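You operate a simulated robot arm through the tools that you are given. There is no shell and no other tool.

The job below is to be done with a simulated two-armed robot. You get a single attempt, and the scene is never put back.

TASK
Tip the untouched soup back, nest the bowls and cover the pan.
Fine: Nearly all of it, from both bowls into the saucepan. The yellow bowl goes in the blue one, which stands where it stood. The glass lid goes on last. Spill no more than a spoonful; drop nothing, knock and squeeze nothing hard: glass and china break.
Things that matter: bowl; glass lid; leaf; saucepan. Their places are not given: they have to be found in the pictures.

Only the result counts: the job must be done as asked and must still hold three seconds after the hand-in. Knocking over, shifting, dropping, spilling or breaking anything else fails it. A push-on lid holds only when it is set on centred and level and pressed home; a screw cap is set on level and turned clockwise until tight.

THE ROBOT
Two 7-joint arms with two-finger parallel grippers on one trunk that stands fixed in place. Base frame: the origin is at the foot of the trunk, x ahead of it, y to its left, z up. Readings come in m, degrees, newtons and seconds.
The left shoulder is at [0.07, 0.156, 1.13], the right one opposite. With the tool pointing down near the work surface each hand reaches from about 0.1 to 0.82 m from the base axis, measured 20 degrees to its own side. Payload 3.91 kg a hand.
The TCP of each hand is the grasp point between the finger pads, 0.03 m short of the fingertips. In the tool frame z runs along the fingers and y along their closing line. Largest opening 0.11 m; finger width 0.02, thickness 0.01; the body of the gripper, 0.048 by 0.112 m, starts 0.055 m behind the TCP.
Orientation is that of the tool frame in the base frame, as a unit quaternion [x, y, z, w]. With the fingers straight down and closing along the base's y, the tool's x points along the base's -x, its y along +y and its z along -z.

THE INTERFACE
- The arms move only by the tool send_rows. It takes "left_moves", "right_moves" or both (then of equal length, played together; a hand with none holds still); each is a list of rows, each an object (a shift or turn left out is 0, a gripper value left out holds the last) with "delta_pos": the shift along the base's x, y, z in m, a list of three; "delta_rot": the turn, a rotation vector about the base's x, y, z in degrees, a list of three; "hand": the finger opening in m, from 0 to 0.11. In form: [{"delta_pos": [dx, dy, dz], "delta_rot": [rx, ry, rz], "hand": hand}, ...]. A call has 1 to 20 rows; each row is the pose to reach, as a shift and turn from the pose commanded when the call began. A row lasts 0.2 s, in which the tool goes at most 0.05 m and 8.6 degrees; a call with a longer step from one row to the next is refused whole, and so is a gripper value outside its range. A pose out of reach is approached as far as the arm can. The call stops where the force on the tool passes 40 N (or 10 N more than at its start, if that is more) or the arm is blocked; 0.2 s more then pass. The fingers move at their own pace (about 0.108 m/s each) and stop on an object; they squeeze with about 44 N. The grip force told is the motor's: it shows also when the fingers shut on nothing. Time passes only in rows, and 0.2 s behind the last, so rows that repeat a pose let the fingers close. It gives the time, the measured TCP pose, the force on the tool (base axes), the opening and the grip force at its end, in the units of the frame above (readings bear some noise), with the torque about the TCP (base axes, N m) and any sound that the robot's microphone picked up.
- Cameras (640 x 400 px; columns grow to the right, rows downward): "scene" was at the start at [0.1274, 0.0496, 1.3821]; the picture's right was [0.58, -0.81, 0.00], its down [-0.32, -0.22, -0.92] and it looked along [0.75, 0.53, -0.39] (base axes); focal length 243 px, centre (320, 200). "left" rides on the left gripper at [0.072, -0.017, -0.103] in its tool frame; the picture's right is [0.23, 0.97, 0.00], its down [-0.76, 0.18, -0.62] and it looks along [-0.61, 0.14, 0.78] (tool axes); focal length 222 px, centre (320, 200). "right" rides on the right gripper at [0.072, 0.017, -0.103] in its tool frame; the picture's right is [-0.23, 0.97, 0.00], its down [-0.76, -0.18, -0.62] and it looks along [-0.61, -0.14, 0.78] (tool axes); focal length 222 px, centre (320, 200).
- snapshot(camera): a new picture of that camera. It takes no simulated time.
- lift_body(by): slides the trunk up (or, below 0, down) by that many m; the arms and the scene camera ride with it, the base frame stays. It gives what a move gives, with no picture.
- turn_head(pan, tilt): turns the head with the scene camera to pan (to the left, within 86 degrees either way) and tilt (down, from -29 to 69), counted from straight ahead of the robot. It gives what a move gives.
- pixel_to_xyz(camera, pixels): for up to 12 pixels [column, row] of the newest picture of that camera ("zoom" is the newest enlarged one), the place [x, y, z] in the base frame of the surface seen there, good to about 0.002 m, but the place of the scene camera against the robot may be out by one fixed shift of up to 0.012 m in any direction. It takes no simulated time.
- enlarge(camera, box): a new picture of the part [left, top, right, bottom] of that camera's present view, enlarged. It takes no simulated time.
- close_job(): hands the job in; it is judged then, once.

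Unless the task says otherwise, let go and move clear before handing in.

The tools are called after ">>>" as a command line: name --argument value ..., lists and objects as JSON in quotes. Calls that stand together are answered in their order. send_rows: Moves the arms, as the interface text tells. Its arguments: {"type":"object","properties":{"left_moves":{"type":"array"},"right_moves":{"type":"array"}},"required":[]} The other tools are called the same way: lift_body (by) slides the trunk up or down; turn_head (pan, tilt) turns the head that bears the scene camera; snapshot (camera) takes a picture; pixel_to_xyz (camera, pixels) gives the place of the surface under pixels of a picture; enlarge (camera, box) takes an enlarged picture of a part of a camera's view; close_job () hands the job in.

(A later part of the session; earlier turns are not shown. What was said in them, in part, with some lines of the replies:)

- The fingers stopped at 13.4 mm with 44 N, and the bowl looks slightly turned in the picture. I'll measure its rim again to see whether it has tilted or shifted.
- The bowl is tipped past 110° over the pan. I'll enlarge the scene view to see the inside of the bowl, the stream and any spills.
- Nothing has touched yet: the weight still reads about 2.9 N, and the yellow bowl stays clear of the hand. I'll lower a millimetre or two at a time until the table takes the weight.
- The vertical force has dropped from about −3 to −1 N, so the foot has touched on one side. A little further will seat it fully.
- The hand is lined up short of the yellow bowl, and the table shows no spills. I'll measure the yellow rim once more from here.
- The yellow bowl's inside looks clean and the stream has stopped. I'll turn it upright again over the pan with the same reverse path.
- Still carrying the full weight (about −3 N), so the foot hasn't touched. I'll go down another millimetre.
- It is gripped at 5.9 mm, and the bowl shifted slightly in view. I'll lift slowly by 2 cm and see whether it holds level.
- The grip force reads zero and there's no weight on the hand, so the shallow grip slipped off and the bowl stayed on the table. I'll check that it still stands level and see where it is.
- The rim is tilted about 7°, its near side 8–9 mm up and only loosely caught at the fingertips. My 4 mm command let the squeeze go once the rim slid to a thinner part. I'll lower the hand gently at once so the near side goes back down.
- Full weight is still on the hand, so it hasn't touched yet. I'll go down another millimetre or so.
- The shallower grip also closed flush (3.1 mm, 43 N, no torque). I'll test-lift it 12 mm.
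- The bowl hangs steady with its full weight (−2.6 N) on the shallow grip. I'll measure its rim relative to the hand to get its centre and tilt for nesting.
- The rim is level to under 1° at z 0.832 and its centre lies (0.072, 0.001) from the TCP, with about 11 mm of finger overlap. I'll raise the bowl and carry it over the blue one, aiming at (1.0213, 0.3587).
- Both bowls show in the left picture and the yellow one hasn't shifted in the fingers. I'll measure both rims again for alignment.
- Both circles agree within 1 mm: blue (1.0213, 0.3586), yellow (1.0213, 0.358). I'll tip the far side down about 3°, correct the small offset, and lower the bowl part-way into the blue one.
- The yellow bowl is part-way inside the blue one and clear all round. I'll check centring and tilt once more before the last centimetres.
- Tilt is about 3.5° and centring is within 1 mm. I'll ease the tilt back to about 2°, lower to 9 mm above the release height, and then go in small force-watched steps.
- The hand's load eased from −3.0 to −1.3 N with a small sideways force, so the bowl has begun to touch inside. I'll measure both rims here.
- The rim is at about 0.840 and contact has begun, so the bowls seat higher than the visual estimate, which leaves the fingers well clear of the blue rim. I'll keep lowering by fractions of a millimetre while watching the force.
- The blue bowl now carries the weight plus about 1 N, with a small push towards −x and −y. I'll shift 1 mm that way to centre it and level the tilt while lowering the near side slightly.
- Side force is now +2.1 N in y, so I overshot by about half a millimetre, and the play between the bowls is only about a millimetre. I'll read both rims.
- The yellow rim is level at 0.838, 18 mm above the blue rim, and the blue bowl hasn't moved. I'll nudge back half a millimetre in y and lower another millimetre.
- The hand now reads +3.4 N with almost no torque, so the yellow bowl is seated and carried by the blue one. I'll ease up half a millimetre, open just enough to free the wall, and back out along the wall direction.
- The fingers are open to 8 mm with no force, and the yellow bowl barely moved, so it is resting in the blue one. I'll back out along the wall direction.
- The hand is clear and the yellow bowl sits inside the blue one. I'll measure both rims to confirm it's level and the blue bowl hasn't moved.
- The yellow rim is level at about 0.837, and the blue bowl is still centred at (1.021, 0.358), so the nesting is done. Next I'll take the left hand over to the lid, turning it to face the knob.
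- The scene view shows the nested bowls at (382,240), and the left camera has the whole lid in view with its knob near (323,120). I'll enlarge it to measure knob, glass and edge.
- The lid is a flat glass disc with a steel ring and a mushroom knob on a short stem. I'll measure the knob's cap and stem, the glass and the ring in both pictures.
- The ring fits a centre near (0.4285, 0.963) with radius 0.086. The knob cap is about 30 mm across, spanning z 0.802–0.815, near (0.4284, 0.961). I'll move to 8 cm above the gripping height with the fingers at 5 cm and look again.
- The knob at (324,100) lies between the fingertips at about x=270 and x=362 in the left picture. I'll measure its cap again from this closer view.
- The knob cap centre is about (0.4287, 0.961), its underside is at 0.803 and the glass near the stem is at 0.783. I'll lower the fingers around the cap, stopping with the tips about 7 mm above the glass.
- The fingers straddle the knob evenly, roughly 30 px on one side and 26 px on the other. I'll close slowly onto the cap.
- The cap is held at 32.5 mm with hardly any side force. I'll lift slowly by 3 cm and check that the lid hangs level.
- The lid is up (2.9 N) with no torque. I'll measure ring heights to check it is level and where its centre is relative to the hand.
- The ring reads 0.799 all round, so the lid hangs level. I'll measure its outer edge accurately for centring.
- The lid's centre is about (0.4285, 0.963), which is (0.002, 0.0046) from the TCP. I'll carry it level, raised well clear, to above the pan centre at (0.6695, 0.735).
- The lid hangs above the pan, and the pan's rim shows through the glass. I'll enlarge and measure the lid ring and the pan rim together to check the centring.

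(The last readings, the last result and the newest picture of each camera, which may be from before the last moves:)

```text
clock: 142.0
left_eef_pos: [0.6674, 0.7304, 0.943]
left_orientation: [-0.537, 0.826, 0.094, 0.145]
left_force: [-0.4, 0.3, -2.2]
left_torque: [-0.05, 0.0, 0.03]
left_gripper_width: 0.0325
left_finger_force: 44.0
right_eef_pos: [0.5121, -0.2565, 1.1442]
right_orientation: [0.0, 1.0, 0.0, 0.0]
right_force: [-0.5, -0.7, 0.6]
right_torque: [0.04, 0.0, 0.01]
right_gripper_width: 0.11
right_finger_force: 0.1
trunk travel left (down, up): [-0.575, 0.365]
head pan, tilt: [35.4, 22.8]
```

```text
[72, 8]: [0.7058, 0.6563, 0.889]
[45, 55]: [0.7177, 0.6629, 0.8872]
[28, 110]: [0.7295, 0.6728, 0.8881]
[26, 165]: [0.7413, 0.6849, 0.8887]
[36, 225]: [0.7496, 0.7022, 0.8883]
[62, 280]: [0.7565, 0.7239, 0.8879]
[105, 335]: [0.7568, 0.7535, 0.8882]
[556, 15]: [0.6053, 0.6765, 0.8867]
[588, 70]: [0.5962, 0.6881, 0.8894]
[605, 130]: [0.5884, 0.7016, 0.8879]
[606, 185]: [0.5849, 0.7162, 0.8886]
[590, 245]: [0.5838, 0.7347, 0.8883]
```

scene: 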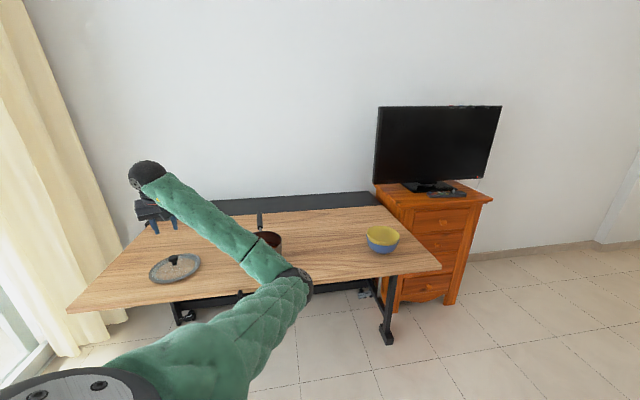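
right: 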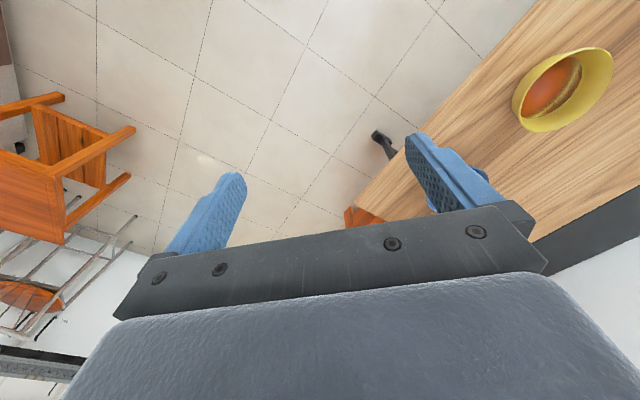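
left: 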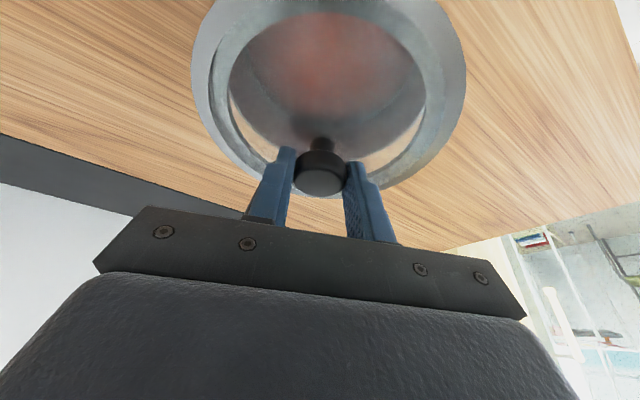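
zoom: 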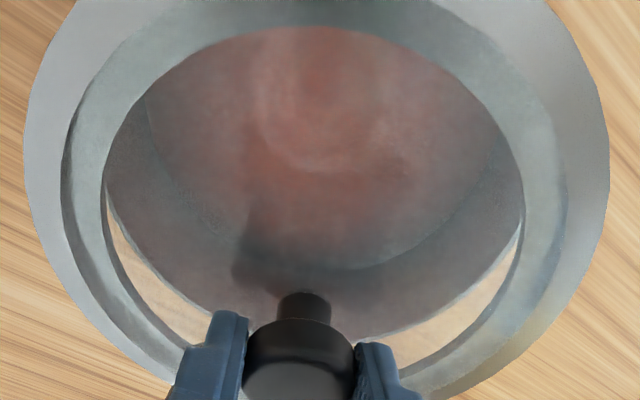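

Lid centre about (0.670, 0.7352) and pan centre about (0.6692, 0.7348): within 1 mm, and the ring is level at 0.888. I'll correct that 1 mm and lower to just above the rim.

>>> send_rows --left_moves '[{"delta_pos": [-0.0004, -0.0002, -0.004]}, {"delta_pos": [-0.0009, -0.0004, -0.011]}, {"delta_pos": [-0.0009, -0.0004, -0.018]}, {"delta_pos": [-0.0009, -0.0004, -0.0245]}, {"delta_pos": [-0.0009, -0.0004, -0.029]}, {"delta_pos": [-0.0009, -0.0004, -0.031]}, {"delta_pos": [-0.0009, -0.0004, -0.031]}]'

>>> snapshot --camera "left"

>>> enlarge --camera "scene" --box '[220, 200, 316, 280]'

```text
clock: 143.6
left_eef_pos: [0.667, 0.7309, 0.9113]
left_orientation: [-0.536, 0.826, 0.095, 0.146]
left_force: [0.1, -0.5, -2.4]
left_torque: [-0.03, -0.01, 0.02]
left_gripper_width: 0.0325
left_finger_force: 44.3
right_eef_pos: [0.514, -0.257, 1.1447]
right_orientation: [0.0, 1.0, 0.0, -0.001]
right_force: [-0.1, -0.6, -0.4]
right_torque: [-0.01, -0.02, 0.02]
right_gripper_width: 0.1102
right_finger_force: 0.1
trunk travel left (down, up): [-0.575, 0.365]
head pan, tilt: [35.4, 22.8]
```

```text
taken
```

left: 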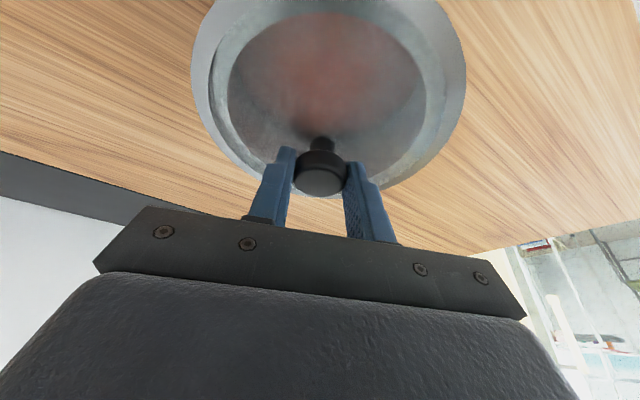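

```text
5.00 times, centred on (268, 240) of scene
```

zoom: 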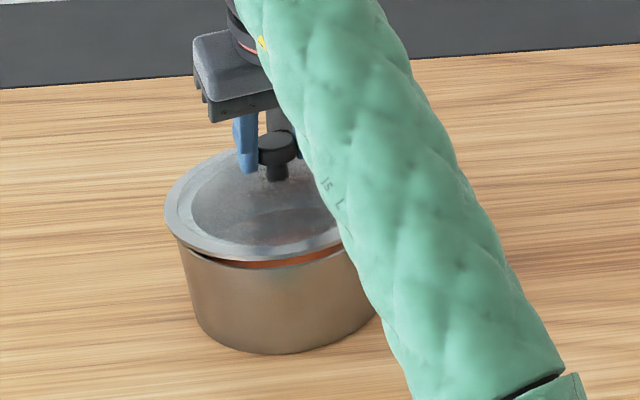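

The lid hovers just above the rim, with a thin gap still showing at the front, and no contact yet. I'll lower in small steps and watch the force.

>>> send_rows --left_moves '[{"delta_pos": [0, 0, -0.001]}, {"delta_pos": [0, 0, -0.002]}, {"delta_pos": [0, 0, -0.003]}, {"delta_pos": [0, 0, -0.003]}]'

```text
clock: 144.6
left_eef_pos: [0.6647, 0.7292, 0.9093]
left_orientation: [-0.536, 0.826, 0.094, 0.145]
left_force: [0.2, -0.4, -2.0]
left_torque: [-0.01, 0.02, 0.01]
left_gripper_width: 0.0326
left_finger_force: 43.6
right_eef_pos: [0.5127, -0.257, 1.144]
right_orientation: [0.0, 1.0, 0.0, 0.0]
right_force: [0.1, -0.2, -0.2]
right_torque: [0.0, -0.01, 0.05]
right_gripper_width: 0.1101
right_finger_force: 0.0
trunk travel left (down, up): [-0.575, 0.365]
head pan, tilt: [35.4, 22.8]
```

>>> send_rows --left_moves '[{"delta_pos": [0, 0, -0.001]}, {"delta_pos": [0, 0, -0.002]}, {"delta_pos": [0, 0, -0.002]}]'

>>> enlarge --camera "scene" --box '[220, 200, 316, 280]'

```text
clock: 145.4
left_eef_pos: [0.6673, 0.7286, 0.9077]
left_orientation: [-0.537, 0.826, 0.095, 0.145]
left_force: [0.0, -0.3, -2.9]
left_torque: [-0.02, 0.0, -0.02]
left_gripper_width: 0.0327
left_finger_force: 43.8
right_eef_pos: [0.5133, -0.2563, 1.1436]
right_orientation: [0.0, 1.0, 0.0, 0.0]
right_force: [0.4, 1.1, -0.2]
right_torque: [0.02, -0.01, -0.03]
right_gripper_width: 0.1099
right_finger_force: 0.1
trunk travel left (down, up): [-0.575, 0.365]
head pan, tilt: [35.4, 22.8]
```

```text
5.00 times, centred on (268, 240) of scene
```

zoom: 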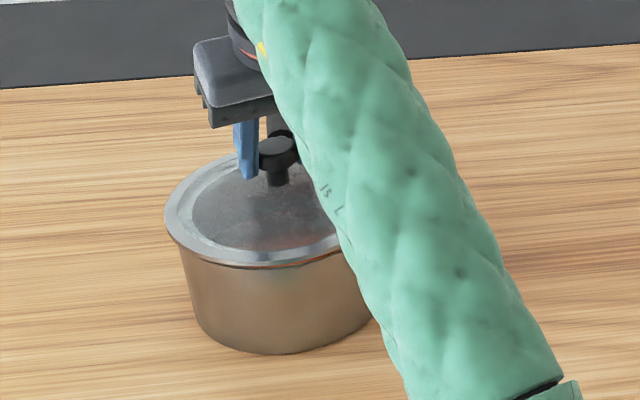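

The ring's underside is now slightly below the pan rim's level, with the weight still on the hand, so its inner skirt is entering the pan freely. I'll continue downward.

>>> send_rows --left_moves '[{"delta_pos": [0, 0, -0.001]}, {"delta_pos": [0, 0, -0.002]}, {"delta_pos": [0, 0, -0.002]}]'

```text
clock: 146.2
left_eef_pos: [0.6665, 0.7297, 0.9044]
left_orientation: [-0.537, 0.826, 0.095, 0.145]
left_force: [0.0, -0.7, -2.8]
left_torque: [-0.04, -0.01, -0.01]
left_gripper_width: 0.0321
left_finger_force: 44.1
right_eef_pos: [0.5135, -0.2567, 1.1439]
right_orientation: [0.001, 1.0, 0.001, -0.001]
right_force: [-0.1, -0.3, 0.4]
right_torque: [0.02, 0.01, -0.01]
right_gripper_width: 0.1099
right_finger_force: 0.0
trunk travel left (down, up): [-0.575, 0.365]
head pan, tilt: [35.4, 22.8]
```

>>> send_rows --left_moves '[{"delta_pos": [0, 0, -0.0007]}, {"delta_pos": [0, 0, -0.0014]}, {"delta_pos": [0, 0, -0.0014]}]'

>>> enlarge --camera "scene" --box '[220, 200, 316, 280]'

```text
clock: 147.0
left_eef_pos: [0.6663, 0.7288, 0.905]
left_orientation: [-0.537, 0.826, 0.093, 0.145]
left_force: [0.2, 0.3, -2.6]
left_torque: [-0.03, -0.01, -0.01]
left_gripper_width: 0.0325
left_finger_force: 43.9
right_eef_pos: [0.514, -0.2569, 1.1448]
right_orientation: [0.001, 1.0, -0.001, -0.001]
right_force: [0.3, 0.5, 0.1]
right_torque: [-0.05, 0.0, -0.03]
right_gripper_width: 0.1102
right_finger_force: 0.0
trunk travel left (down, up): [-0.575, 0.365]
head pan, tilt: [35.4, 22.8]
```

```text
5.00 times, centred on (268, 240) of scene
```

zoom: 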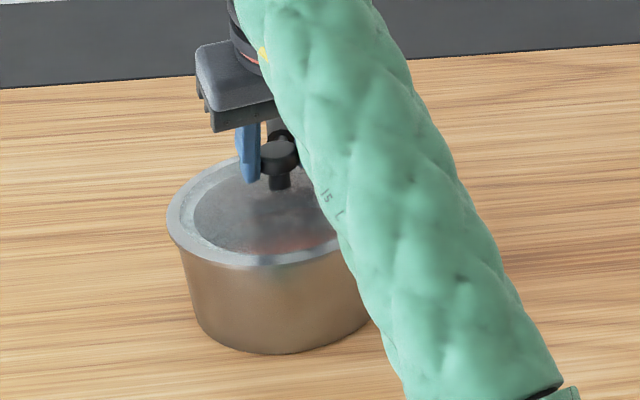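

>>> send_rows --left_moves '[{"delta_pos": [0, 0, -0.0005]}, {"delta_pos": [0, 0, -0.001]}, {"delta_pos": [0, 0, -0.001]}]'

```text
clock: 147.8
left_eef_pos: [0.6663, 0.7288, 0.9032]
left_orientation: [-0.536, 0.826, 0.094, 0.146]
left_force: [0.3, 0.3, -2.0]
left_torque: [-0.02, -0.03, -0.03]
left_gripper_width: 0.0324
left_finger_force: 44.4
right_eef_pos: [0.5142, -0.2572, 1.1437]
right_orientation: [0.0, 1.0, 0.0, 0.0]
right_force: [-0.5, 0.8, 0.2]
right_torque: [0.01, -0.02, -0.03]
right_gripper_width: 0.1101
right_finger_force: 0.1
trunk travel left (down, up): [-0.575, 0.365]
head pan, tilt: [35.4, 22.8]
```

>>> send_rows --left_moves '[{"delta_pos": [0, 0, -0.0005]}, {"delta_pos": [0, 0, -0.001]}, {"delta_pos": [0, 0, -0.001]}]'

>>> snapshot --camera "left"

>>> pixel_to_xyz --camera "left" --pixels '[[198, 60], [203, 90], [215, 120], [206, 25], [460, 60], [457, 95], [445, 125], [450, 20]]'

```text
clock: 148.6
left_eef_pos: [0.6667, 0.7286, 0.9013]
left_orientation: [-0.536, 0.826, 0.094, 0.145]
left_force: [0.1, 0.0, -3.6]
left_torque: [-0.03, 0.02, 0.01]
left_gripper_width: 0.0324
left_finger_force: 44.0
right_eef_pos: [0.513, -0.2572, 1.1431]
right_orientation: [0.001, 1.0, 0.0, 0.0]
right_force: [0.1, 0.8, -0.8]
right_torque: [-0.01, 0.0, -0.02]
right_gripper_width: 0.1101
right_finger_force: 0.0
trunk travel left (down, up): [-0.575, 0.365]
head pan, tilt: [35.4, 22.8]
```

```text
taken
```

left: 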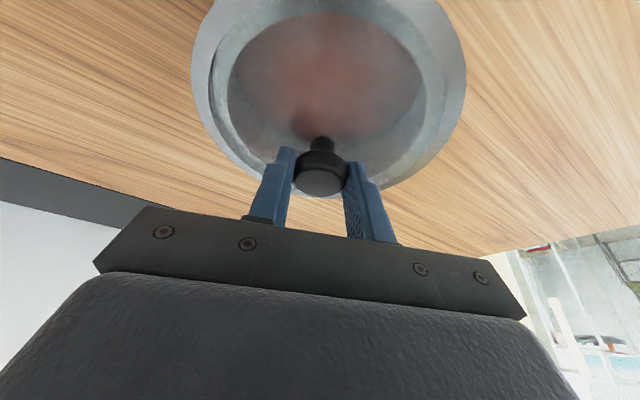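

```text
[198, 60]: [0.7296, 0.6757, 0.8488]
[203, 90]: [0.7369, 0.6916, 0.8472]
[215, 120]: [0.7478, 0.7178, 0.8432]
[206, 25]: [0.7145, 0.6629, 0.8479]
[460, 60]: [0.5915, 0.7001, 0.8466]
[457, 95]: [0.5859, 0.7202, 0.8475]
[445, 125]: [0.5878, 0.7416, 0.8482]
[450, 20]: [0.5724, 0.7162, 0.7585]
```

Ring top is at 0.8475 and the weight is still on the hand. I'll continue in half-millimetre steps.

>>> send_rows --left_moves '[{"delta_pos": [0, 0, -0.0005]}, {"delta_pos": [0, 0, -0.001]}, {"delta_pos": [0, 0, -0.001]}]'

```text
clock: 149.4
left_eef_pos: [0.6657, 0.7295, 0.9005]
left_orientation: [-0.536, 0.826, 0.095, 0.145]
left_force: [2.4, 1.4, 5.5]
left_torque: [-0.47, 0.11, 0.1]
left_gripper_width: 0.0322
left_finger_force: 44.3
right_eef_pos: [0.5139, -0.2568, 1.1454]
right_orientation: [0.0, 1.0, 0.0, 0.0]
right_force: [-0.3, 0.1, -0.3]
right_torque: [-0.02, -0.01, 0.03]
right_gripper_width: 0.11
right_finger_force: 0.0
trunk travel left (down, up): [-0.575, 0.365]
head pan, tilt: [35.4, 22.8]
```

Contact: +5.5 N with a torque that puts the touching point on the near side. I'll measure the ring's height all round to see whether the lid is tilted or off-centre.

>>> snapshot --camera "left"

>>> pixel_to_xyz --camera "left" --pixels '[[210, 12], [200, 40], [197, 70], [203, 100], [213, 125], [230, 150], [243, 163], [445, 12], [459, 45], [463, 75], [455, 110], [420, 160]]'

>>> enlarge --camera "scene" --box '[236, 215, 300, 265]'

```text
taken
```

left: 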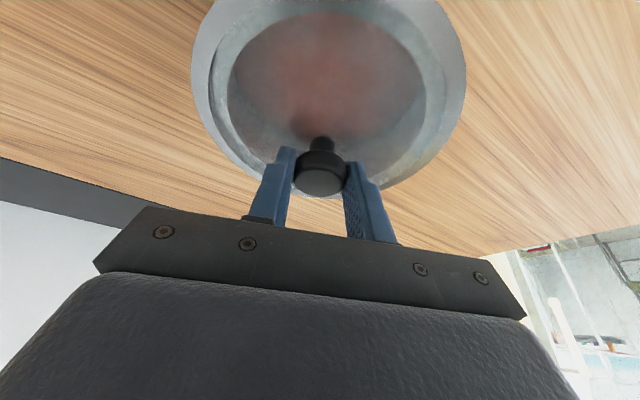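

```text
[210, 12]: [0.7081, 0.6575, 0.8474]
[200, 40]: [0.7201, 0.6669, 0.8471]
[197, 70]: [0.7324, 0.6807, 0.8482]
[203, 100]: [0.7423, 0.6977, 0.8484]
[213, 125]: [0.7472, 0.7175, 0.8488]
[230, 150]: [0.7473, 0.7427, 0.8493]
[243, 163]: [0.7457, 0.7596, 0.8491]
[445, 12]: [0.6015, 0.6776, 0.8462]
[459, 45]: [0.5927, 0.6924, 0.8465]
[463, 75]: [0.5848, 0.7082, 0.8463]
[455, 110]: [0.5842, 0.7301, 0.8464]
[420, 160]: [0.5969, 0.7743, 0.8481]
```

```text
8.00 times, centred on (268, 240) of scene
```

zoom: 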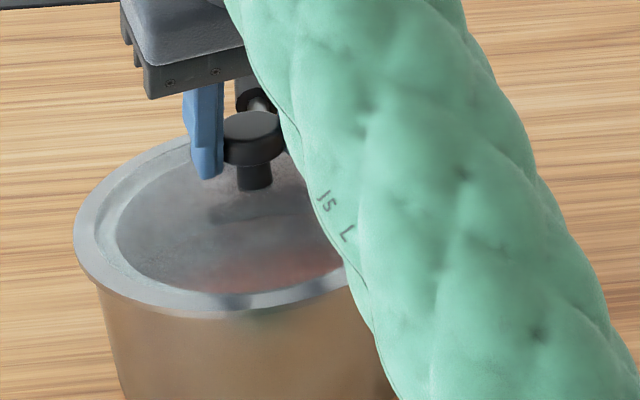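

The ring is about 1.2° low on the near-left side, and that side touches first. I'll lift a millimetre, level the lid by that amount with a small centring correction, and lower it again.

>>> send_rows --left_moves '[{"delta_pos": [0, 0, 0.0015]}, {"delta_pos": [0.0007, 0.0004, 0.002], "delta_rot": [-0.41, 0.44, 0]}, {"delta_pos": [0.0014, 0.0008, 0.002], "delta_rot": [-0.82, 0.88, 0]}, {"delta_pos": [0.0014, 0.0008, 0.002], "delta_rot": [-0.82, 0.88, 0]}]'

>>> snapshot --camera "left"

>>> enlarge --camera "left" --box '[180, 0, 480, 188]'

>>> pixel_to_xyz --camera "zoom" --pixels '[[72, 8], [45, 55], [28, 110], [26, 165], [36, 225], [62, 280], [105, 335], [556, 15], [588, 70], [605, 130], [606, 185], [590, 245]]'

```text
clock: 150.4
left_eef_pos: [0.6676, 0.7298, 0.9038]
left_orientation: [-0.536, 0.828, 0.093, 0.135]
left_force: [-0.3, -1.8, 5.5]
left_torque: [0.37, -0.38, -0.07]
left_gripper_width: 0.0322
left_finger_force: 44.0
right_eef_pos: [0.5133, -0.2574, 1.1432]
right_orientation: [0.001, 1.0, 0.0, 0.0]
right_force: [0.7, -0.8, -0.3]
right_torque: [0.05, -0.01, 0.01]
right_gripper_width: 0.11
right_finger_force: 0.1
trunk travel left (down, up): [-0.575, 0.365]
head pan, tilt: [35.4, 22.8]
```

```text
taken
```

left: 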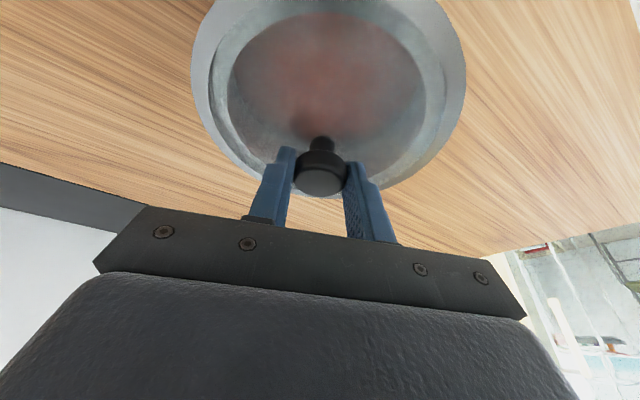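

```text
2.13 times, centred on (330, 94) of left
```

zoom: 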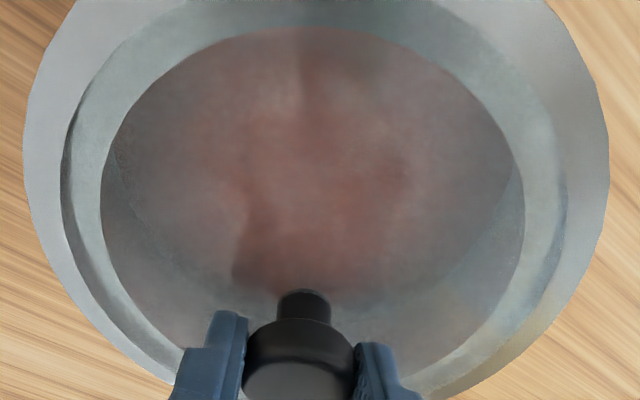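

```text
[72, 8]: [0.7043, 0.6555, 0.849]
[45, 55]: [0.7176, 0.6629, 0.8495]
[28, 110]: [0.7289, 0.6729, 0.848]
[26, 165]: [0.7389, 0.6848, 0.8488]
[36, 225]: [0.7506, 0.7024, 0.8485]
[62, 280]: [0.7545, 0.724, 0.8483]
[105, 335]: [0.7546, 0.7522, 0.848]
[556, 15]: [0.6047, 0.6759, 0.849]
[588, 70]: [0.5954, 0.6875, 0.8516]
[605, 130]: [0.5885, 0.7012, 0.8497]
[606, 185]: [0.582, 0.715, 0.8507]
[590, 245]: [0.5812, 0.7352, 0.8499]
```

Now the far-right side touches first, so I rotated slightly too much; level lies about halfway. I'll turn back half a degree and lower a little.

>>> send_rows --left_moves '[{"delta_pos": [-0.0002, -0.0002, 0.001], "delta_rot": [0.15, -0.17, 0]}, {"delta_pos": [-0.0004, -0.0004, 0.001], "delta_rot": [0.31, -0.33, 0]}, {"delta_pos": [-0.0004, -0.0004, 0.0], "delta_rot": [0.31, -0.33, 0]}, {"delta_pos": [-0.0004, -0.0004, -0.0005], "delta_rot": [0.31, -0.33, 0]}, {"delta_pos": [-0.0004, -0.0004, -0.0005], "delta_rot": [0.31, -0.33, 0]}]'

>>> enlarge --camera "left" --box '[180, 0, 480, 188]'

>>> pixel_to_xyz --camera "zoom" --pixels '[[72, 8], [45, 55], [28, 110], [26, 165], [36, 225], [62, 280], [105, 335], [556, 15], [588, 70], [605, 130], [606, 185], [590, 245]]'

```text
clock: 151.6
left_eef_pos: [0.6682, 0.7295, 0.9024]
left_orientation: [-0.537, 0.827, 0.093, 0.139]
left_force: [-1.7, -0.7, 1.6]
left_torque: [0.31, -0.16, 0.09]
left_gripper_width: 0.0321
left_finger_force: 43.5
right_eef_pos: [0.5136, -0.257, 1.1438]
right_orientation: [0.0, 1.0, 0.0, 0.0]
right_force: [-0.5, 0.0, -0.2]
right_torque: [0.0, -0.02, -0.02]
right_gripper_width: 0.1102
right_finger_force: 0.1
trunk travel left (down, up): [-0.575, 0.365]
head pan, tilt: [35.4, 22.8]
```

```text
2.13 times, centred on (330, 94) of left
```

zoom: 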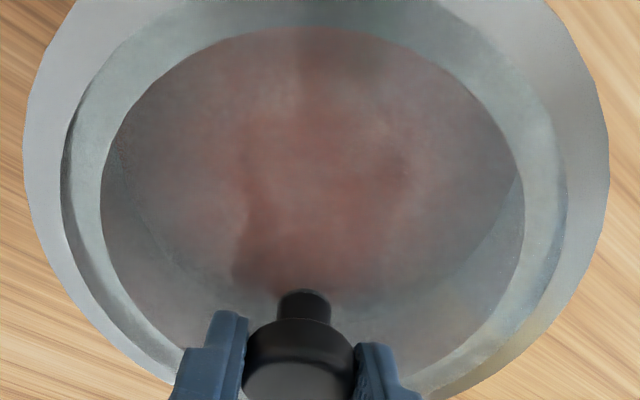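

```text
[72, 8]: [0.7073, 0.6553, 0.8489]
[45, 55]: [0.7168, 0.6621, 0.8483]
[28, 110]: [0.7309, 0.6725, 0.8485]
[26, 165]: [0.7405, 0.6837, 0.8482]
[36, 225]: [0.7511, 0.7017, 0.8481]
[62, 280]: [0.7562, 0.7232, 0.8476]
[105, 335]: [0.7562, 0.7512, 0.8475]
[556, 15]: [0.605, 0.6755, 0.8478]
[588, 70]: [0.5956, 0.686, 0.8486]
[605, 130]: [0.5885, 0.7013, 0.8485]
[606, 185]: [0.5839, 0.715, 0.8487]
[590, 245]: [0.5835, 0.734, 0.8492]
```

The far-right side is still about 0.6° low and touches first. I'll turn back another half degree and ease down.

>>> send_rows --left_moves '[{"delta_pos": [-0.0002, -0.0003, 0.0008], "delta_rot": [0.22, -0.11, 0]}, {"delta_pos": [-0.0003, -0.0005, 0.0008], "delta_rot": [0.45, -0.23, 0]}, {"delta_pos": [-0.0003, -0.0005, 0.0], "delta_rot": [0.45, -0.23, 0]}, {"delta_pos": [-0.0003, -0.0005, -0.0005], "delta_rot": [0.45, -0.23, 0]}, {"delta_pos": [-0.0003, -0.0005, -0.0005], "delta_rot": [0.45, -0.23, 0]}]'

>>> enlarge --camera "left" --box '[180, 0, 480, 188]'

>>> pixel_to_xyz --camera "zoom" --pixels '[[72, 8], [45, 55], [28, 110], [26, 165], [36, 225], [62, 280], [105, 335], [556, 15], [588, 70], [605, 130], [606, 185], [590, 245]]'

```text
clock: 152.8
left_eef_pos: [0.6681, 0.7293, 0.9015]
left_orientation: [-0.536, 0.827, 0.096, 0.142]
left_force: [0.5, 1.0, -1.9]
left_torque: [-0.03, 0.0, -0.01]
left_gripper_width: 0.0323
left_finger_force: 43.5
right_eef_pos: [0.513, -0.256, 1.144]
right_orientation: [0.0, 1.0, 0.0, 0.0]
right_force: [0.2, 0.0, 0.0]
right_torque: [0.01, 0.02, -0.01]
right_gripper_width: 0.1102
right_finger_force: 0.0
trunk travel left (down, up): [-0.575, 0.365]
head pan, tilt: [35.4, 22.8]
```

```text
2.13 times, centred on (330, 94) of left
```

zoom: 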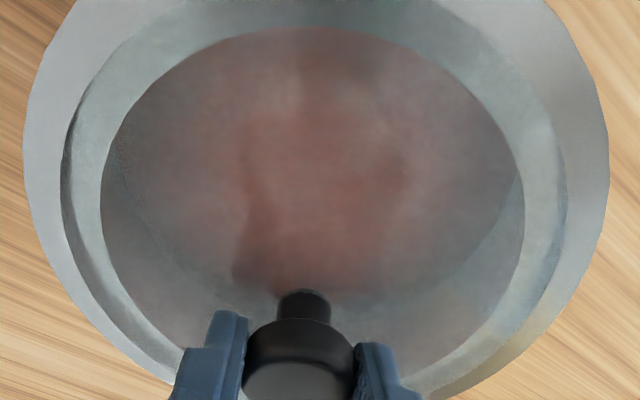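

```text
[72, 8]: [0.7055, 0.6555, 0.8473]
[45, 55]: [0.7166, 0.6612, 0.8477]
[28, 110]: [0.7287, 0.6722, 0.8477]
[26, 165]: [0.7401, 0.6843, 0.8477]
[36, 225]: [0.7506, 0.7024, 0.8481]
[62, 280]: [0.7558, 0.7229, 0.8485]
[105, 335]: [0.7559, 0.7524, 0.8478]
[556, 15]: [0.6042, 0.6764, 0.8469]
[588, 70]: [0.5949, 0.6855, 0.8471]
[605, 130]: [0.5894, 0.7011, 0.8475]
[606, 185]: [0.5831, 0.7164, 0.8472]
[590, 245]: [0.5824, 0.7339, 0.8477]
```

The ring now reads 0.8475 all round, level, with no torque. I'll lower in small steps to seat it.

>>> send_rows --left_moves '[{"delta_pos": [0, 0, -0.0004]}, {"delta_pos": [0, 0, -0.0008]}, {"delta_pos": [0, 0, -0.0008]}]'

```text
clock: 153.6
left_eef_pos: [0.6668, 0.7296, 0.9013]
left_orientation: [-0.536, 0.827, 0.095, 0.143]
left_force: [3.0, -0.5, 2.8]
left_torque: [0.13, -0.63, -0.14]
left_gripper_width: 0.0324
left_finger_force: 44.5
right_eef_pos: [0.512, -0.2572, 1.1451]
right_orientation: [0.001, 1.0, -0.001, 0.001]
right_force: [-0.2, 1.1, -0.2]
right_torque: [0.02, -0.03, 0.01]
right_gripper_width: 0.1101
right_finger_force: 0.0
trunk travel left (down, up): [-0.575, 0.365]
head pan, tilt: [35.4, 22.8]
```

Contact again, +2.8 N, now on the +x side, with the ring within half a millimetre of seated all round. I'll press very slightly further to see whether the support evens out.

>>> send_rows --left_moves '[{"delta_pos": [0.0005, 0, -0.0003]}, {"delta_pos": [0.0005, 0, -0.0006]}, {"delta_pos": [0.0005, 0, -0.0006]}]'

>>> enlarge --camera "left" --box '[180, 0, 480, 188]'

>>> pixel_to_xyz --camera "zoom" --pixels '[[72, 8], [45, 55], [28, 110], [26, 165], [36, 225], [62, 280], [105, 335], [556, 15], [588, 70], [605, 130], [606, 185], [590, 245]]'

```text
clock: 154.4
left_eef_pos: [0.6663, 0.7308, 0.9011]
left_orientation: [-0.536, 0.827, 0.095, 0.143]
left_force: [-0.2, -3.0, 7.2]
left_torque: [0.49, -0.51, -0.12]
left_gripper_width: 0.0322
left_finger_force: 44.0
right_eef_pos: [0.5131, -0.2574, 1.1436]
right_orientation: [0.0, 1.0, 0.0, 0.0]
right_force: [-1.1, 0.2, 0.6]
right_torque: [-0.05, 0.0, 0.0]
right_gripper_width: 0.1099
right_finger_force: 0.0
trunk travel left (down, up): [-0.575, 0.365]
head pan, tilt: [35.4, 22.8]
```

```text
2.13 times, centred on (330, 94) of left
```

zoom: 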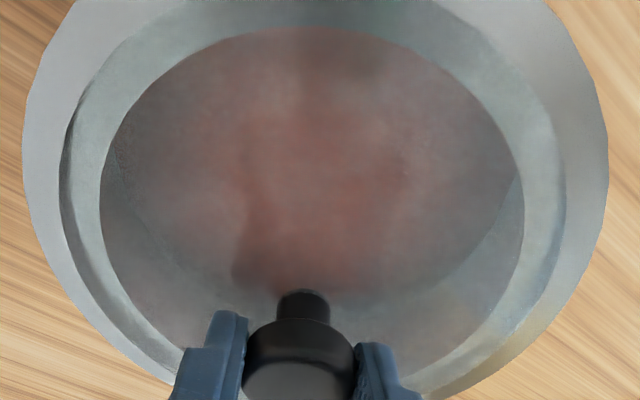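

```text
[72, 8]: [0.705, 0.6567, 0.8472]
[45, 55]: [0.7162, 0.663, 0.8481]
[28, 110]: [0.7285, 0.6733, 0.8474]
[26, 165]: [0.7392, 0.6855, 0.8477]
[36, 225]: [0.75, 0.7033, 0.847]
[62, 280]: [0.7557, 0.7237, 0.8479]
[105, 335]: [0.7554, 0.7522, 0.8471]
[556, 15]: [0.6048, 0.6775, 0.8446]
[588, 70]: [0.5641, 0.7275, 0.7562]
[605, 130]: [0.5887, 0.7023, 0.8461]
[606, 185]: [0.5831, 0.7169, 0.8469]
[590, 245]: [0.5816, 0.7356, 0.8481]
```

The ring is at 0.847 all round and the support is on the handle side; the rest is less than a millimetre off its seat. I'll ease the pressure slightly and open the fingers so the lid settles.

>>> send_rows --left_moves '[{"delta_pos": [0, 0, 0.0004]}, {"delta_pos": [0, 0, 0.0006]}, {"delta_pos": [0, 0, 0.0006], "hand": 0.0335}, {"delta_pos": [0, 0, 0.0006], "hand": 0.035}, {"delta_pos": [0, 0, 0.0006], "hand": 0.038}, {"delta_pos": [0, 0, 0.0006], "hand": 0.045}, {"delta_pos": [0, 0, 0.0006], "hand": 0.05}, {"delta_pos": [0, 0, 0.0006], "hand": 0.05}]'

>>> snapshot --camera "left"

>>> enlarge --camera "left" --box '[180, 0, 480, 188]'

>>> pixel_to_xyz --camera "zoom" --pixels '[[72, 8], [45, 55], [28, 110], [26, 165], [36, 225], [62, 280], [105, 335], [556, 15], [585, 70], [602, 130], [604, 185], [588, 245]]'

```text
clock: 156.2
left_eef_pos: [0.6677, 0.7291, 0.9012]
left_orientation: [-0.536, 0.826, 0.096, 0.142]
left_force: [-0.4, 0.4, 0.4]
left_torque: [0.01, -0.04, -0.02]
left_gripper_width: 0.0499
left_finger_force: 0.1
right_eef_pos: [0.5134, -0.2565, 1.1431]
right_orientation: [0.0, 1.0, 0.0, 0.0]
right_force: [-0.2, 0.7, 0.4]
right_torque: [0.03, -0.01, -0.02]
right_gripper_width: 0.1101
right_finger_force: 0.0
trunk travel left (down, up): [-0.575, 0.365]
head pan, tilt: [35.4, 22.8]
```

```text
taken
```

left: 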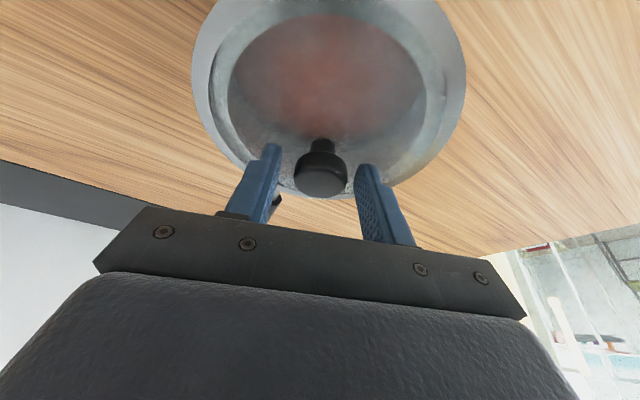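

```text
2.13 times, centred on (330, 94) of left
```

zoom: 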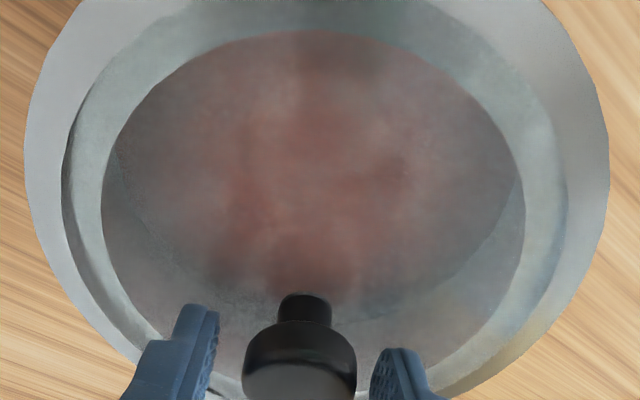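

```text
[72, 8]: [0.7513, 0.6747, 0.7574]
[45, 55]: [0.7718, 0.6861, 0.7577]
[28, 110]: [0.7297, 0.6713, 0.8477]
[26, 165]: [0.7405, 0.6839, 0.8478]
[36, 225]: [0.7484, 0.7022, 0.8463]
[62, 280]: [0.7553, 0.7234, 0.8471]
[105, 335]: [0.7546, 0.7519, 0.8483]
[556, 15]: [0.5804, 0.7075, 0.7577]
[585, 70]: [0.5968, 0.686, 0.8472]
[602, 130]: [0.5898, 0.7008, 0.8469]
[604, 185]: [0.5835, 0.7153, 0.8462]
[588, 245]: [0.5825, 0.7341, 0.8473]
```

The lid is released, its ring level at 0.847 and centred on the pan. To make sure it is pressed home, I'll raise the hand, close the fingers and prepare to press the knob gently from above.

>>> send_rows --left_moves '[{"delta_pos": [0, 0, 0.006]}, {"delta_pos": [0, 0, 0.018]}, {"delta_pos": [0, 0, 0.034]}, {"delta_pos": [0, 0, 0.05]}, {"delta_pos": [0, 0, 0.058]}, {"delta_pos": [0.0011, 0.0051, 0.058], "hand": 0.03}, {"delta_pos": [0.0011, 0.0051, 0.058], "hand": 0.01}, {"delta_pos": [0.0011, 0.0051, 0.058], "hand": 0.0}, {"delta_pos": [0.0011, 0.0051, 0.058], "hand": 0.0}]'

>>> snapshot --camera "left"

>>> enlarge --camera "scene" --box '[220, 190, 316, 270]'

```text
clock: 158.2
left_eef_pos: [0.6688, 0.7349, 0.9584]
left_orientation: [-0.537, 0.826, 0.096, 0.142]
left_force: [0.1, 0.7, 0.3]
left_torque: [0.0, -0.03, 0.0]
left_gripper_width: 0.0002
left_finger_force: 37.8
right_eef_pos: [0.5119, -0.2562, 1.1418]
right_orientation: [0.0, 1.0, 0.0, 0.0]
right_force: [-0.4, 0.0, 0.4]
right_torque: [0.01, -0.01, 0.02]
right_gripper_width: 0.1098
right_finger_force: 0.0
trunk travel left (down, up): [-0.575, 0.365]
head pan, tilt: [35.4, 22.8]
```

```text
taken
```

left: 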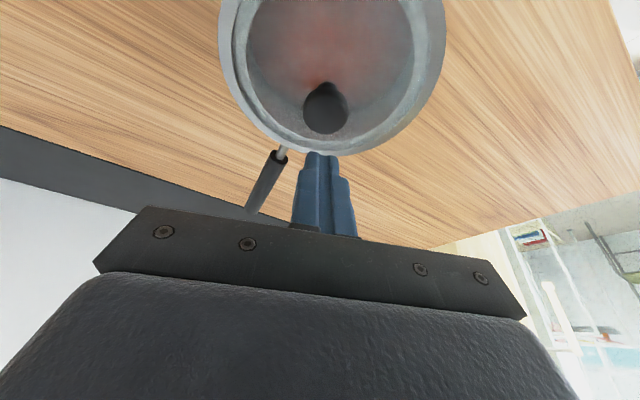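

```text
5.00 times, centred on (268, 230) of scene
```

zoom: 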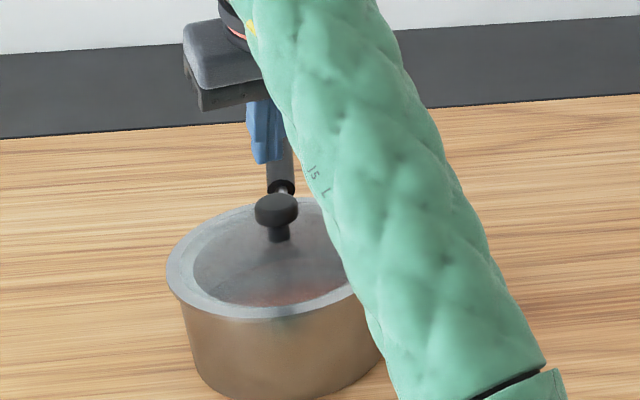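

The lid sits flat on the pan. I'll measure the ring and knob from here to confirm centring and find the knob-top height.

>>> enlarge --camera "left" --box '[205, 0, 455, 165]'

```text
2.42 times, centred on (330, 82) of left
```

zoom: 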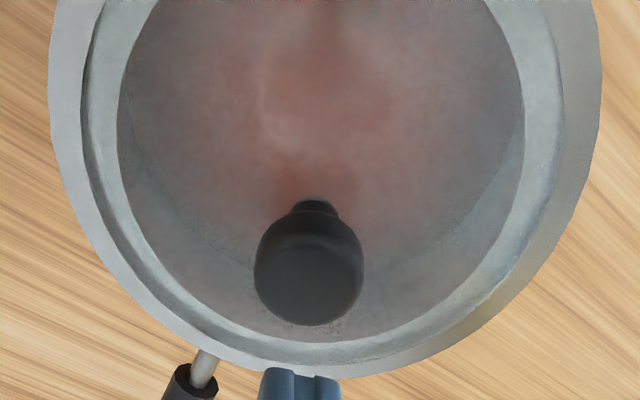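

>>> pixel_to_xyz --camera "zoom" --pixels '[[50, 60], [55, 130], [75, 200], [110, 265], [160, 320], [225, 360], [400, 368], [470, 330], [530, 275], [575, 205], [596, 140], [600, 60]]'

>>> pixel_to_xyz --camera "zoom" --pixels '[[310, 275], [258, 270], [360, 270], [308, 318], [308, 240], [275, 310], [342, 310]]'

```text
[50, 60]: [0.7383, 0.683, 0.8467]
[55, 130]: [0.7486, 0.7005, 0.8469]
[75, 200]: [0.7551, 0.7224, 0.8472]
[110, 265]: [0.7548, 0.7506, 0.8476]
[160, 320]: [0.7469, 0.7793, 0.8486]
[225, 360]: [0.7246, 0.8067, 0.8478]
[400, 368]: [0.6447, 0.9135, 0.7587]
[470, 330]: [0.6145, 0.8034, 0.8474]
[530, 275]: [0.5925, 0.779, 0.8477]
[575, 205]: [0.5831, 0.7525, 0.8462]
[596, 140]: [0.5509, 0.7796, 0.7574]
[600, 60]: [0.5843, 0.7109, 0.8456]
```

```text
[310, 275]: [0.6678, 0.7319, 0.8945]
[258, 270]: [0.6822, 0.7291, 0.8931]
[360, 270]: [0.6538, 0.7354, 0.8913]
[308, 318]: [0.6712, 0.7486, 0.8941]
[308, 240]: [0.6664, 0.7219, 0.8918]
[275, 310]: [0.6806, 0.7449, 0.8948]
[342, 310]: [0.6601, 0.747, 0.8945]
```

The ring is centred within about 1.5 mm and may be a fraction of a degree high on the handle side; the knob top is at 0.8945. I'll bring the closed fingertips down to just above the knob.

>>> send_rows --left_moves '[{"delta_pos": [0, 0, -0.008]}, {"delta_pos": [0, 0, -0.018]}, {"delta_pos": [0, 0, -0.026]}, {"delta_pos": [0, 0, -0.03]}, {"delta_pos": [0, 0, -0.0315]}, {"delta_pos": [0, 0, -0.0315]}]'

>>> enlarge --camera "scene" --box '[236, 200, 300, 250]'

```text
clock: 159.6
left_eef_pos: [0.6681, 0.7347, 0.9279]
left_orientation: [-0.536, 0.827, 0.095, 0.142]
left_force: [1.2, 0.5, 0.0]
left_torque: [0.03, 0.03, 0.04]
left_gripper_width: 0.0003
left_finger_force: 38.0
right_eef_pos: [0.5131, -0.2563, 1.1432]
right_orientation: [0.001, 1.0, 0.0, 0.0]
right_force: [0.9, 0.4, 1.2]
right_torque: [-0.01, -0.04, 0.0]
right_gripper_width: 0.11
right_finger_force: 0.1
trunk travel left (down, up): [-0.575, 0.365]
head pan, tilt: [35.4, 22.8]
```

```text
8.00 times, centred on (268, 225) of scene
```

zoom: 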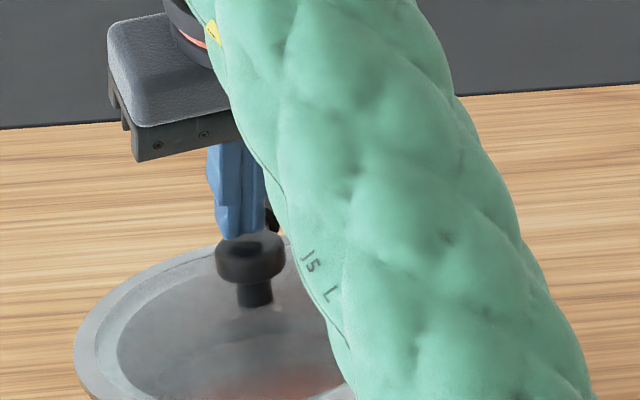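

The closed fingertips are just above the knob. I'll press down in small steps, aiming for only a few newtons.

>>> send_rows --left_moves '[{"delta_pos": [0, 0, -0.001]}, {"delta_pos": [0, 0, -0.002]}, {"delta_pos": [0, 0, -0.003]}, {"delta_pos": [0, 0, -0.003]}]'

```text
clock: 160.6
left_eef_pos: [0.6679, 0.7336, 0.9264]
left_orientation: [-0.536, 0.826, 0.096, 0.144]
left_force: [2.9, 3.9, 14.3]
left_torque: [0.13, -0.11, -0.02]
left_gripper_width: 0.0
left_finger_force: 38.1
right_eef_pos: [0.5134, -0.2557, 1.1446]
right_orientation: [0.0, 1.0, 0.0, 0.0]
right_force: [0.2, -0.5, -0.5]
right_torque: [-0.01, 0.02, 0.0]
right_gripper_width: 0.11
right_finger_force: 0.1
trunk travel left (down, up): [-0.575, 0.365]
head pan, tilt: [35.4, 22.8]
```

The knob is pressed with about 14 N and nothing gave way. I'll go half a millimetre further, then let go and re-measure the ring.

>>> send_rows --left_moves '[{"delta_pos": [0, 0, -0.0006]}, {"delta_pos": [0, 0, -0.0006]}]'

>>> send_rows --left_moves '[{"delta_pos": [0, 0, 0.002]}, {"delta_pos": [0, 0, 0.006]}, {"delta_pos": [0, 0, 0.018]}, {"delta_pos": [0, 0, 0.034]}, {"delta_pos": [0, 0, 0.036]}]'

>>> snapshot --camera "left"

>>> enlarge --camera "left" --box '[205, 0, 455, 165]'

>>> pixel_to_xyz --camera "zoom" --pixels '[[54, 60], [60, 130], [80, 195], [115, 262], [165, 315], [228, 353], [455, 333], [522, 275], [566, 205], [590, 130], [596, 60], [592, 15]]'

```text
clock: 161.2
left_eef_pos: [0.668, 0.7331, 0.9264]
left_orientation: [-0.536, 0.826, 0.095, 0.143]
left_force: [-2.4, 1.9, 17.5]
left_torque: [0.06, 0.06, 0.01]
left_gripper_width: 0.0
left_finger_force: 38.2
right_eef_pos: [0.5133, -0.2574, 1.1446]
right_orientation: [-0.001, 1.0, 0.001, 0.001]
right_force: [0.5, 1.0, 0.4]
right_torque: [0.01, 0.01, -0.01]
right_gripper_width: 0.1102
right_finger_force: 0.1
trunk travel left (down, up): [-0.575, 0.365]
head pan, tilt: [35.4, 22.8]
```

```text
clock: 162.4
left_eef_pos: [0.6693, 0.7355, 0.959]
left_orientation: [-0.537, 0.826, 0.095, 0.143]
left_force: [-0.3, 0.2, -0.3]
left_torque: [-0.02, 0.02, 0.01]
left_gripper_width: 0.0
left_finger_force: 37.4
right_eef_pos: [0.5137, -0.256, 1.1442]
right_orientation: [0.0, 1.0, 0.0, -0.001]
right_force: [-0.4, 0.0, -0.7]
right_torque: [0.0, -0.01, -0.02]
right_gripper_width: 0.1098
right_finger_force: 0.2
trunk travel left (down, up): [-0.575, 0.365]
head pan, tilt: [35.4, 22.8]
```

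```text
taken
```

left: 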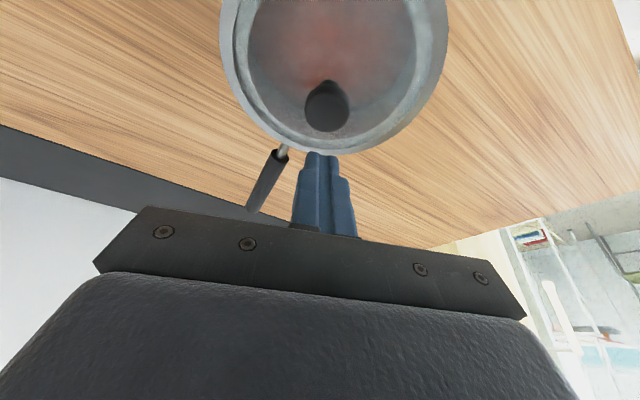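

```text
2.42 times, centred on (330, 82) of left
```

zoom: 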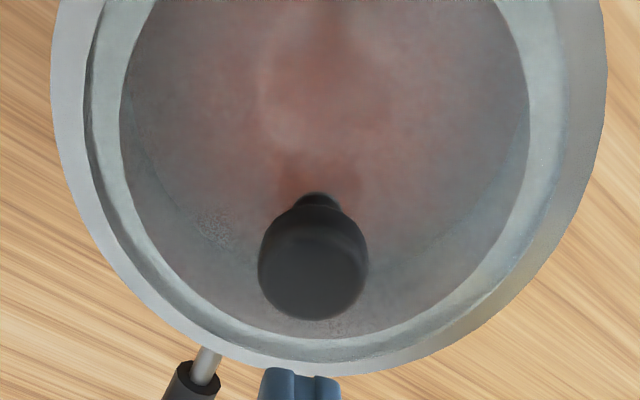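

```text
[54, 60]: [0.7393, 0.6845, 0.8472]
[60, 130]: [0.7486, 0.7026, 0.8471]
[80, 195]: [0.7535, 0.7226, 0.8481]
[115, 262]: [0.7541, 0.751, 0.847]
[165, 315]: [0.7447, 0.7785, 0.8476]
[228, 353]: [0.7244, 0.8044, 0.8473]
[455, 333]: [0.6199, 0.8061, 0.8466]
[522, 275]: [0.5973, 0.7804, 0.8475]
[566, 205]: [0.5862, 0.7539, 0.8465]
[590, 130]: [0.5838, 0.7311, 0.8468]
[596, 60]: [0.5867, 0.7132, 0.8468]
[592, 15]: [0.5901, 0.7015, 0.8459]
```

The ring reads 0.847 all round after the press, so the lid is level and seated, with its centre at about (0.669, 0.7355). I'll withdraw the left hand up and away, then inspect the whole scene.

>>> send_rows --left_moves '[{"delta_pos": [0, 0, 0.02]}, {"delta_pos": [-0.005, -0.005, 0.05]}, {"delta_pos": [-0.02, -0.02, 0.085]}, {"delta_pos": [-0.045, -0.04, 0.115], "hand": 0.02}, {"delta_pos": [-0.075, -0.06, 0.14], "hand": 0.05}, {"delta_pos": [-0.105, -0.075, 0.16]}, {"delta_pos": [-0.135, -0.085, 0.175]}, {"delta_pos": [-0.16, -0.09, 0.185]}, {"delta_pos": [-0.18, -0.09, 0.19]}, {"delta_pos": [-0.18, -0.09, 0.19]}]'

>>> snapshot --camera "scene"

>>> enlarge --camera "scene" --box '[220, 190, 420, 315]'

>>> snapshot --camera "left"

```text
clock: 164.6
left_eef_pos: [0.4898, 0.6441, 1.1525]
left_orientation: [-0.536, 0.826, 0.096, 0.143]
left_force: [0.0, -0.4, 0.0]
left_torque: [-0.01, -0.01, -0.01]
left_gripper_width: 0.0501
left_finger_force: 0.1
right_eef_pos: [0.513, -0.257, 1.1431]
right_orientation: [0.0, 1.0, 0.0, 0.0]
right_force: [0.5, 0.5, 0.4]
right_torque: [-0.02, -0.02, 0.03]
right_gripper_width: 0.1098
right_finger_force: 0.1
trunk travel left (down, up): [-0.575, 0.365]
head pan, tilt: [35.4, 22.8]
```

```text
taken
```

scene: 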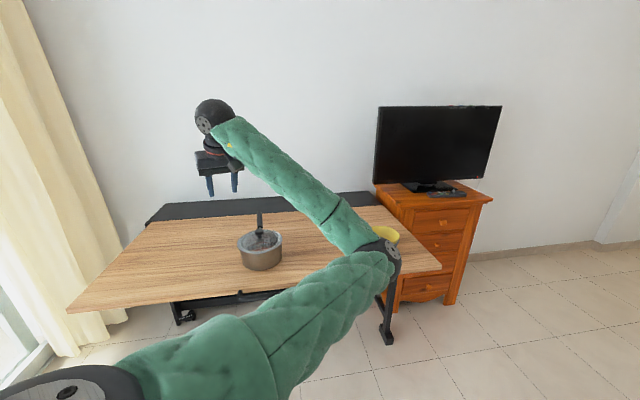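

```text
3.20 times, centred on (320, 252) of scene
```

zoom: 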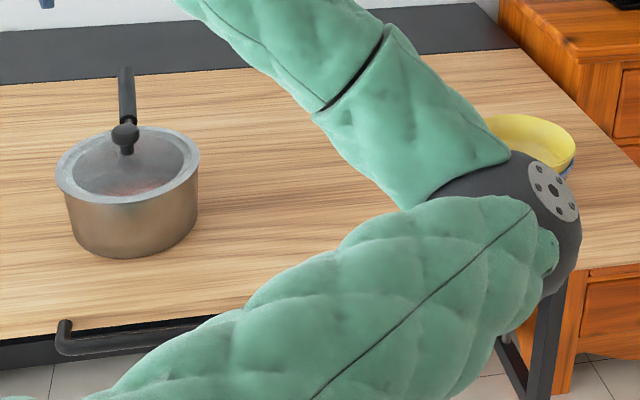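

```text
taken
```

left: 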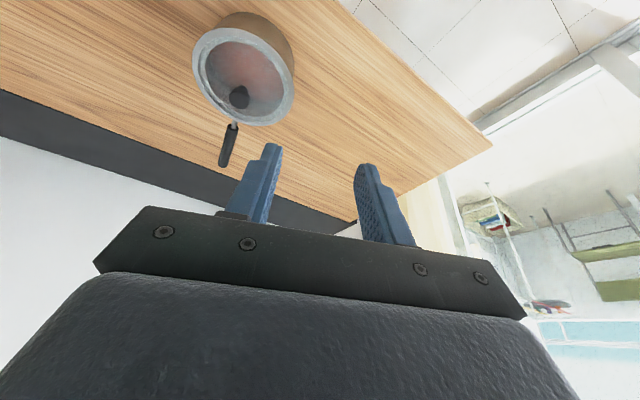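

The lid is on and the pan looks tidy, but the left elbow appears in front of the nested bowls near (385,255). I'll check how close it actually is before moving anything.

>>> pixel_to_xyz --camera "scene" --pixels '[[385, 255], [395, 260], [390, 240], [375, 245], [398, 275], [386, 233], [395, 235], [350, 225], [340, 290], [300, 310]]'

>>> enlarge --camera "left" --box '[180, 0, 310, 90]'

```text
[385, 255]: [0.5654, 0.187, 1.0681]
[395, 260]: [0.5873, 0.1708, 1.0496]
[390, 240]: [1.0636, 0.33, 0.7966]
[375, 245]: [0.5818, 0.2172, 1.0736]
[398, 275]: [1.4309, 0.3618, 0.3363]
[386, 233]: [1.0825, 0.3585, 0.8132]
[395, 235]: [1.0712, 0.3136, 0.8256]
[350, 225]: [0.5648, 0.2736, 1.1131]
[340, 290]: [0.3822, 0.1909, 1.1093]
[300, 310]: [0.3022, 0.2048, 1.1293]
```

```text
4.44 times, centred on (245, 45) of left
```

zoom: 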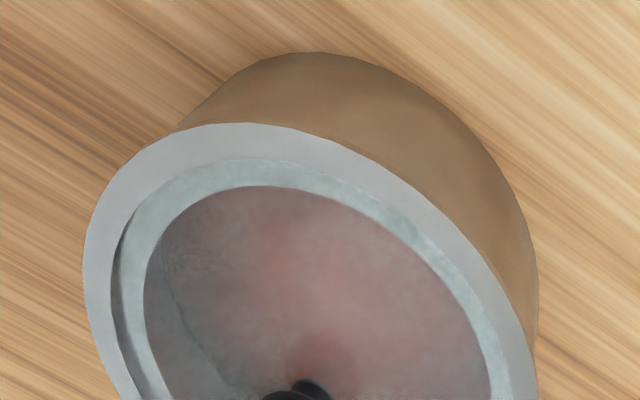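

The elbow is at (0.57, 0.19, 1.07), nearly half a metre short of the bowls, so that was only perspective. I'll see whether the right camera shows the bowls.

>>> snapshot --camera "right"

>>> send_rows --left_moves '[{"delta_pos": [0.002, 0.03, 0.005]}, {"delta_pos": [0.004, 0.06, 0.01]}, {"delta_pos": [0.006, 0.09, 0.015], "delta_rot": [0, 0, -5]}, {"delta_pos": [0.008, 0.115, 0.02], "delta_rot": [0, 0, -10]}, {"delta_pos": [0.01, 0.135, 0.02], "delta_rot": [0, 0, -15]}, {"delta_pos": [0.01, 0.14, 0.02], "delta_rot": [0, 0, -20]}]'

>>> snapshot --camera "scene"

>>> enlarge --camera "scene" --box '[300, 190, 428, 280]'

```text
taken
```

right: 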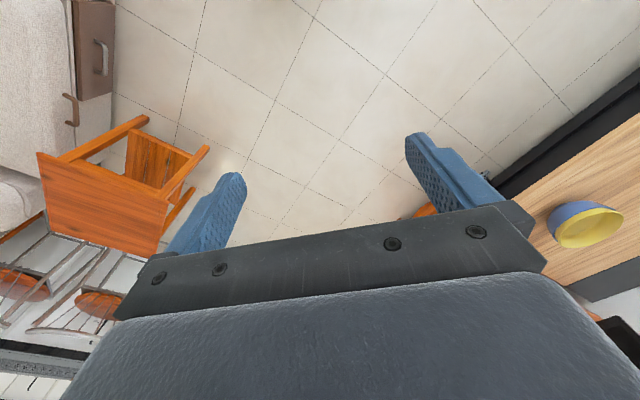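

```text
clock: 166.0
left_eef_pos: [0.4987, 0.7867, 1.171]
left_orientation: [-0.384, 0.907, 0.068, 0.157]
left_force: [0.3, 0.7, 0.1]
left_torque: [0.02, -0.01, -0.01]
left_gripper_width: 0.0499
left_finger_force: 0.0
right_eef_pos: [0.5136, -0.2561, 1.1442]
right_orientation: [0.0, 1.0, 0.0, 0.0]
right_force: [0.3, -0.1, -0.6]
right_torque: [0.03, -0.01, 0.02]
right_gripper_width: 0.1098
right_finger_force: 0.1
trunk travel left (down, up): [-0.575, 0.365]
head pan, tilt: [35.4, 22.8]
```

```text
taken
```

scene: 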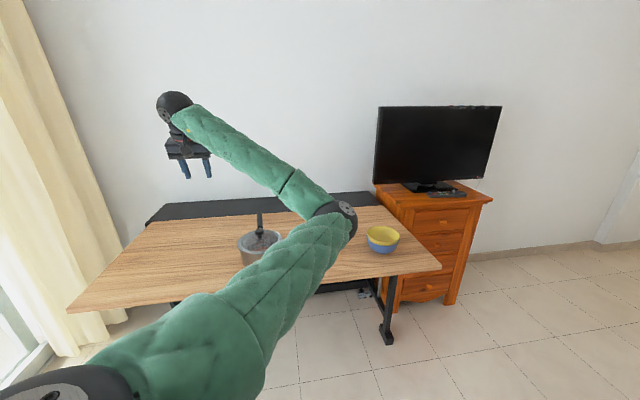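

```text
4.44 times, centred on (364, 235) of scene
```

zoom: 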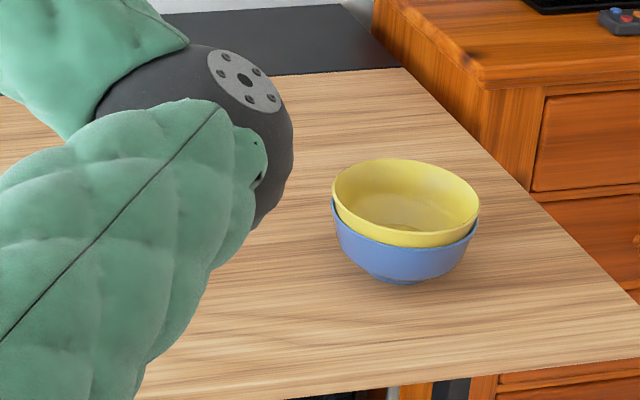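

The bowls are nested upright and level where the blue one stood, and the lid was measured level and centred on the pan. The table corner is still at (440,268), nothing is spilled, and both hands are clear, so I'm handing the job in.

>>> close_job

```text
The job is handed in.
```

The job is handed in. By my last measurements, the soup is back in the saucepan, the yellow bowl is nested in the blue one, and the lid is on the pan. I don't have the verdict.

- **Soup:** both bowls were tipped to about 120° over the pan and looked empty afterwards. I saw no spills on the table.
- **Bowls:** the blue bowl stands at about (1.021, 0.358), within a millimetre of where it started. The yellow one sits level inside it, its rim about 18 mm above the blue rim.
- **Lid:** its ring read level at z 0.847 all round, centred on the pan within about 1.5 mm. I pressed the knob with about 17 N, and the hands are clear.

**Rough handling:** my first grip on the empty yellow bowl for nesting slipped at the table. The bowl rocked: its near side lifted about 9 mm, then its far side rose about 27 mm before I eased it down. It slid 1–2 cm across the table and looked undamaged, with no sound reported. A drop check could still count against it.
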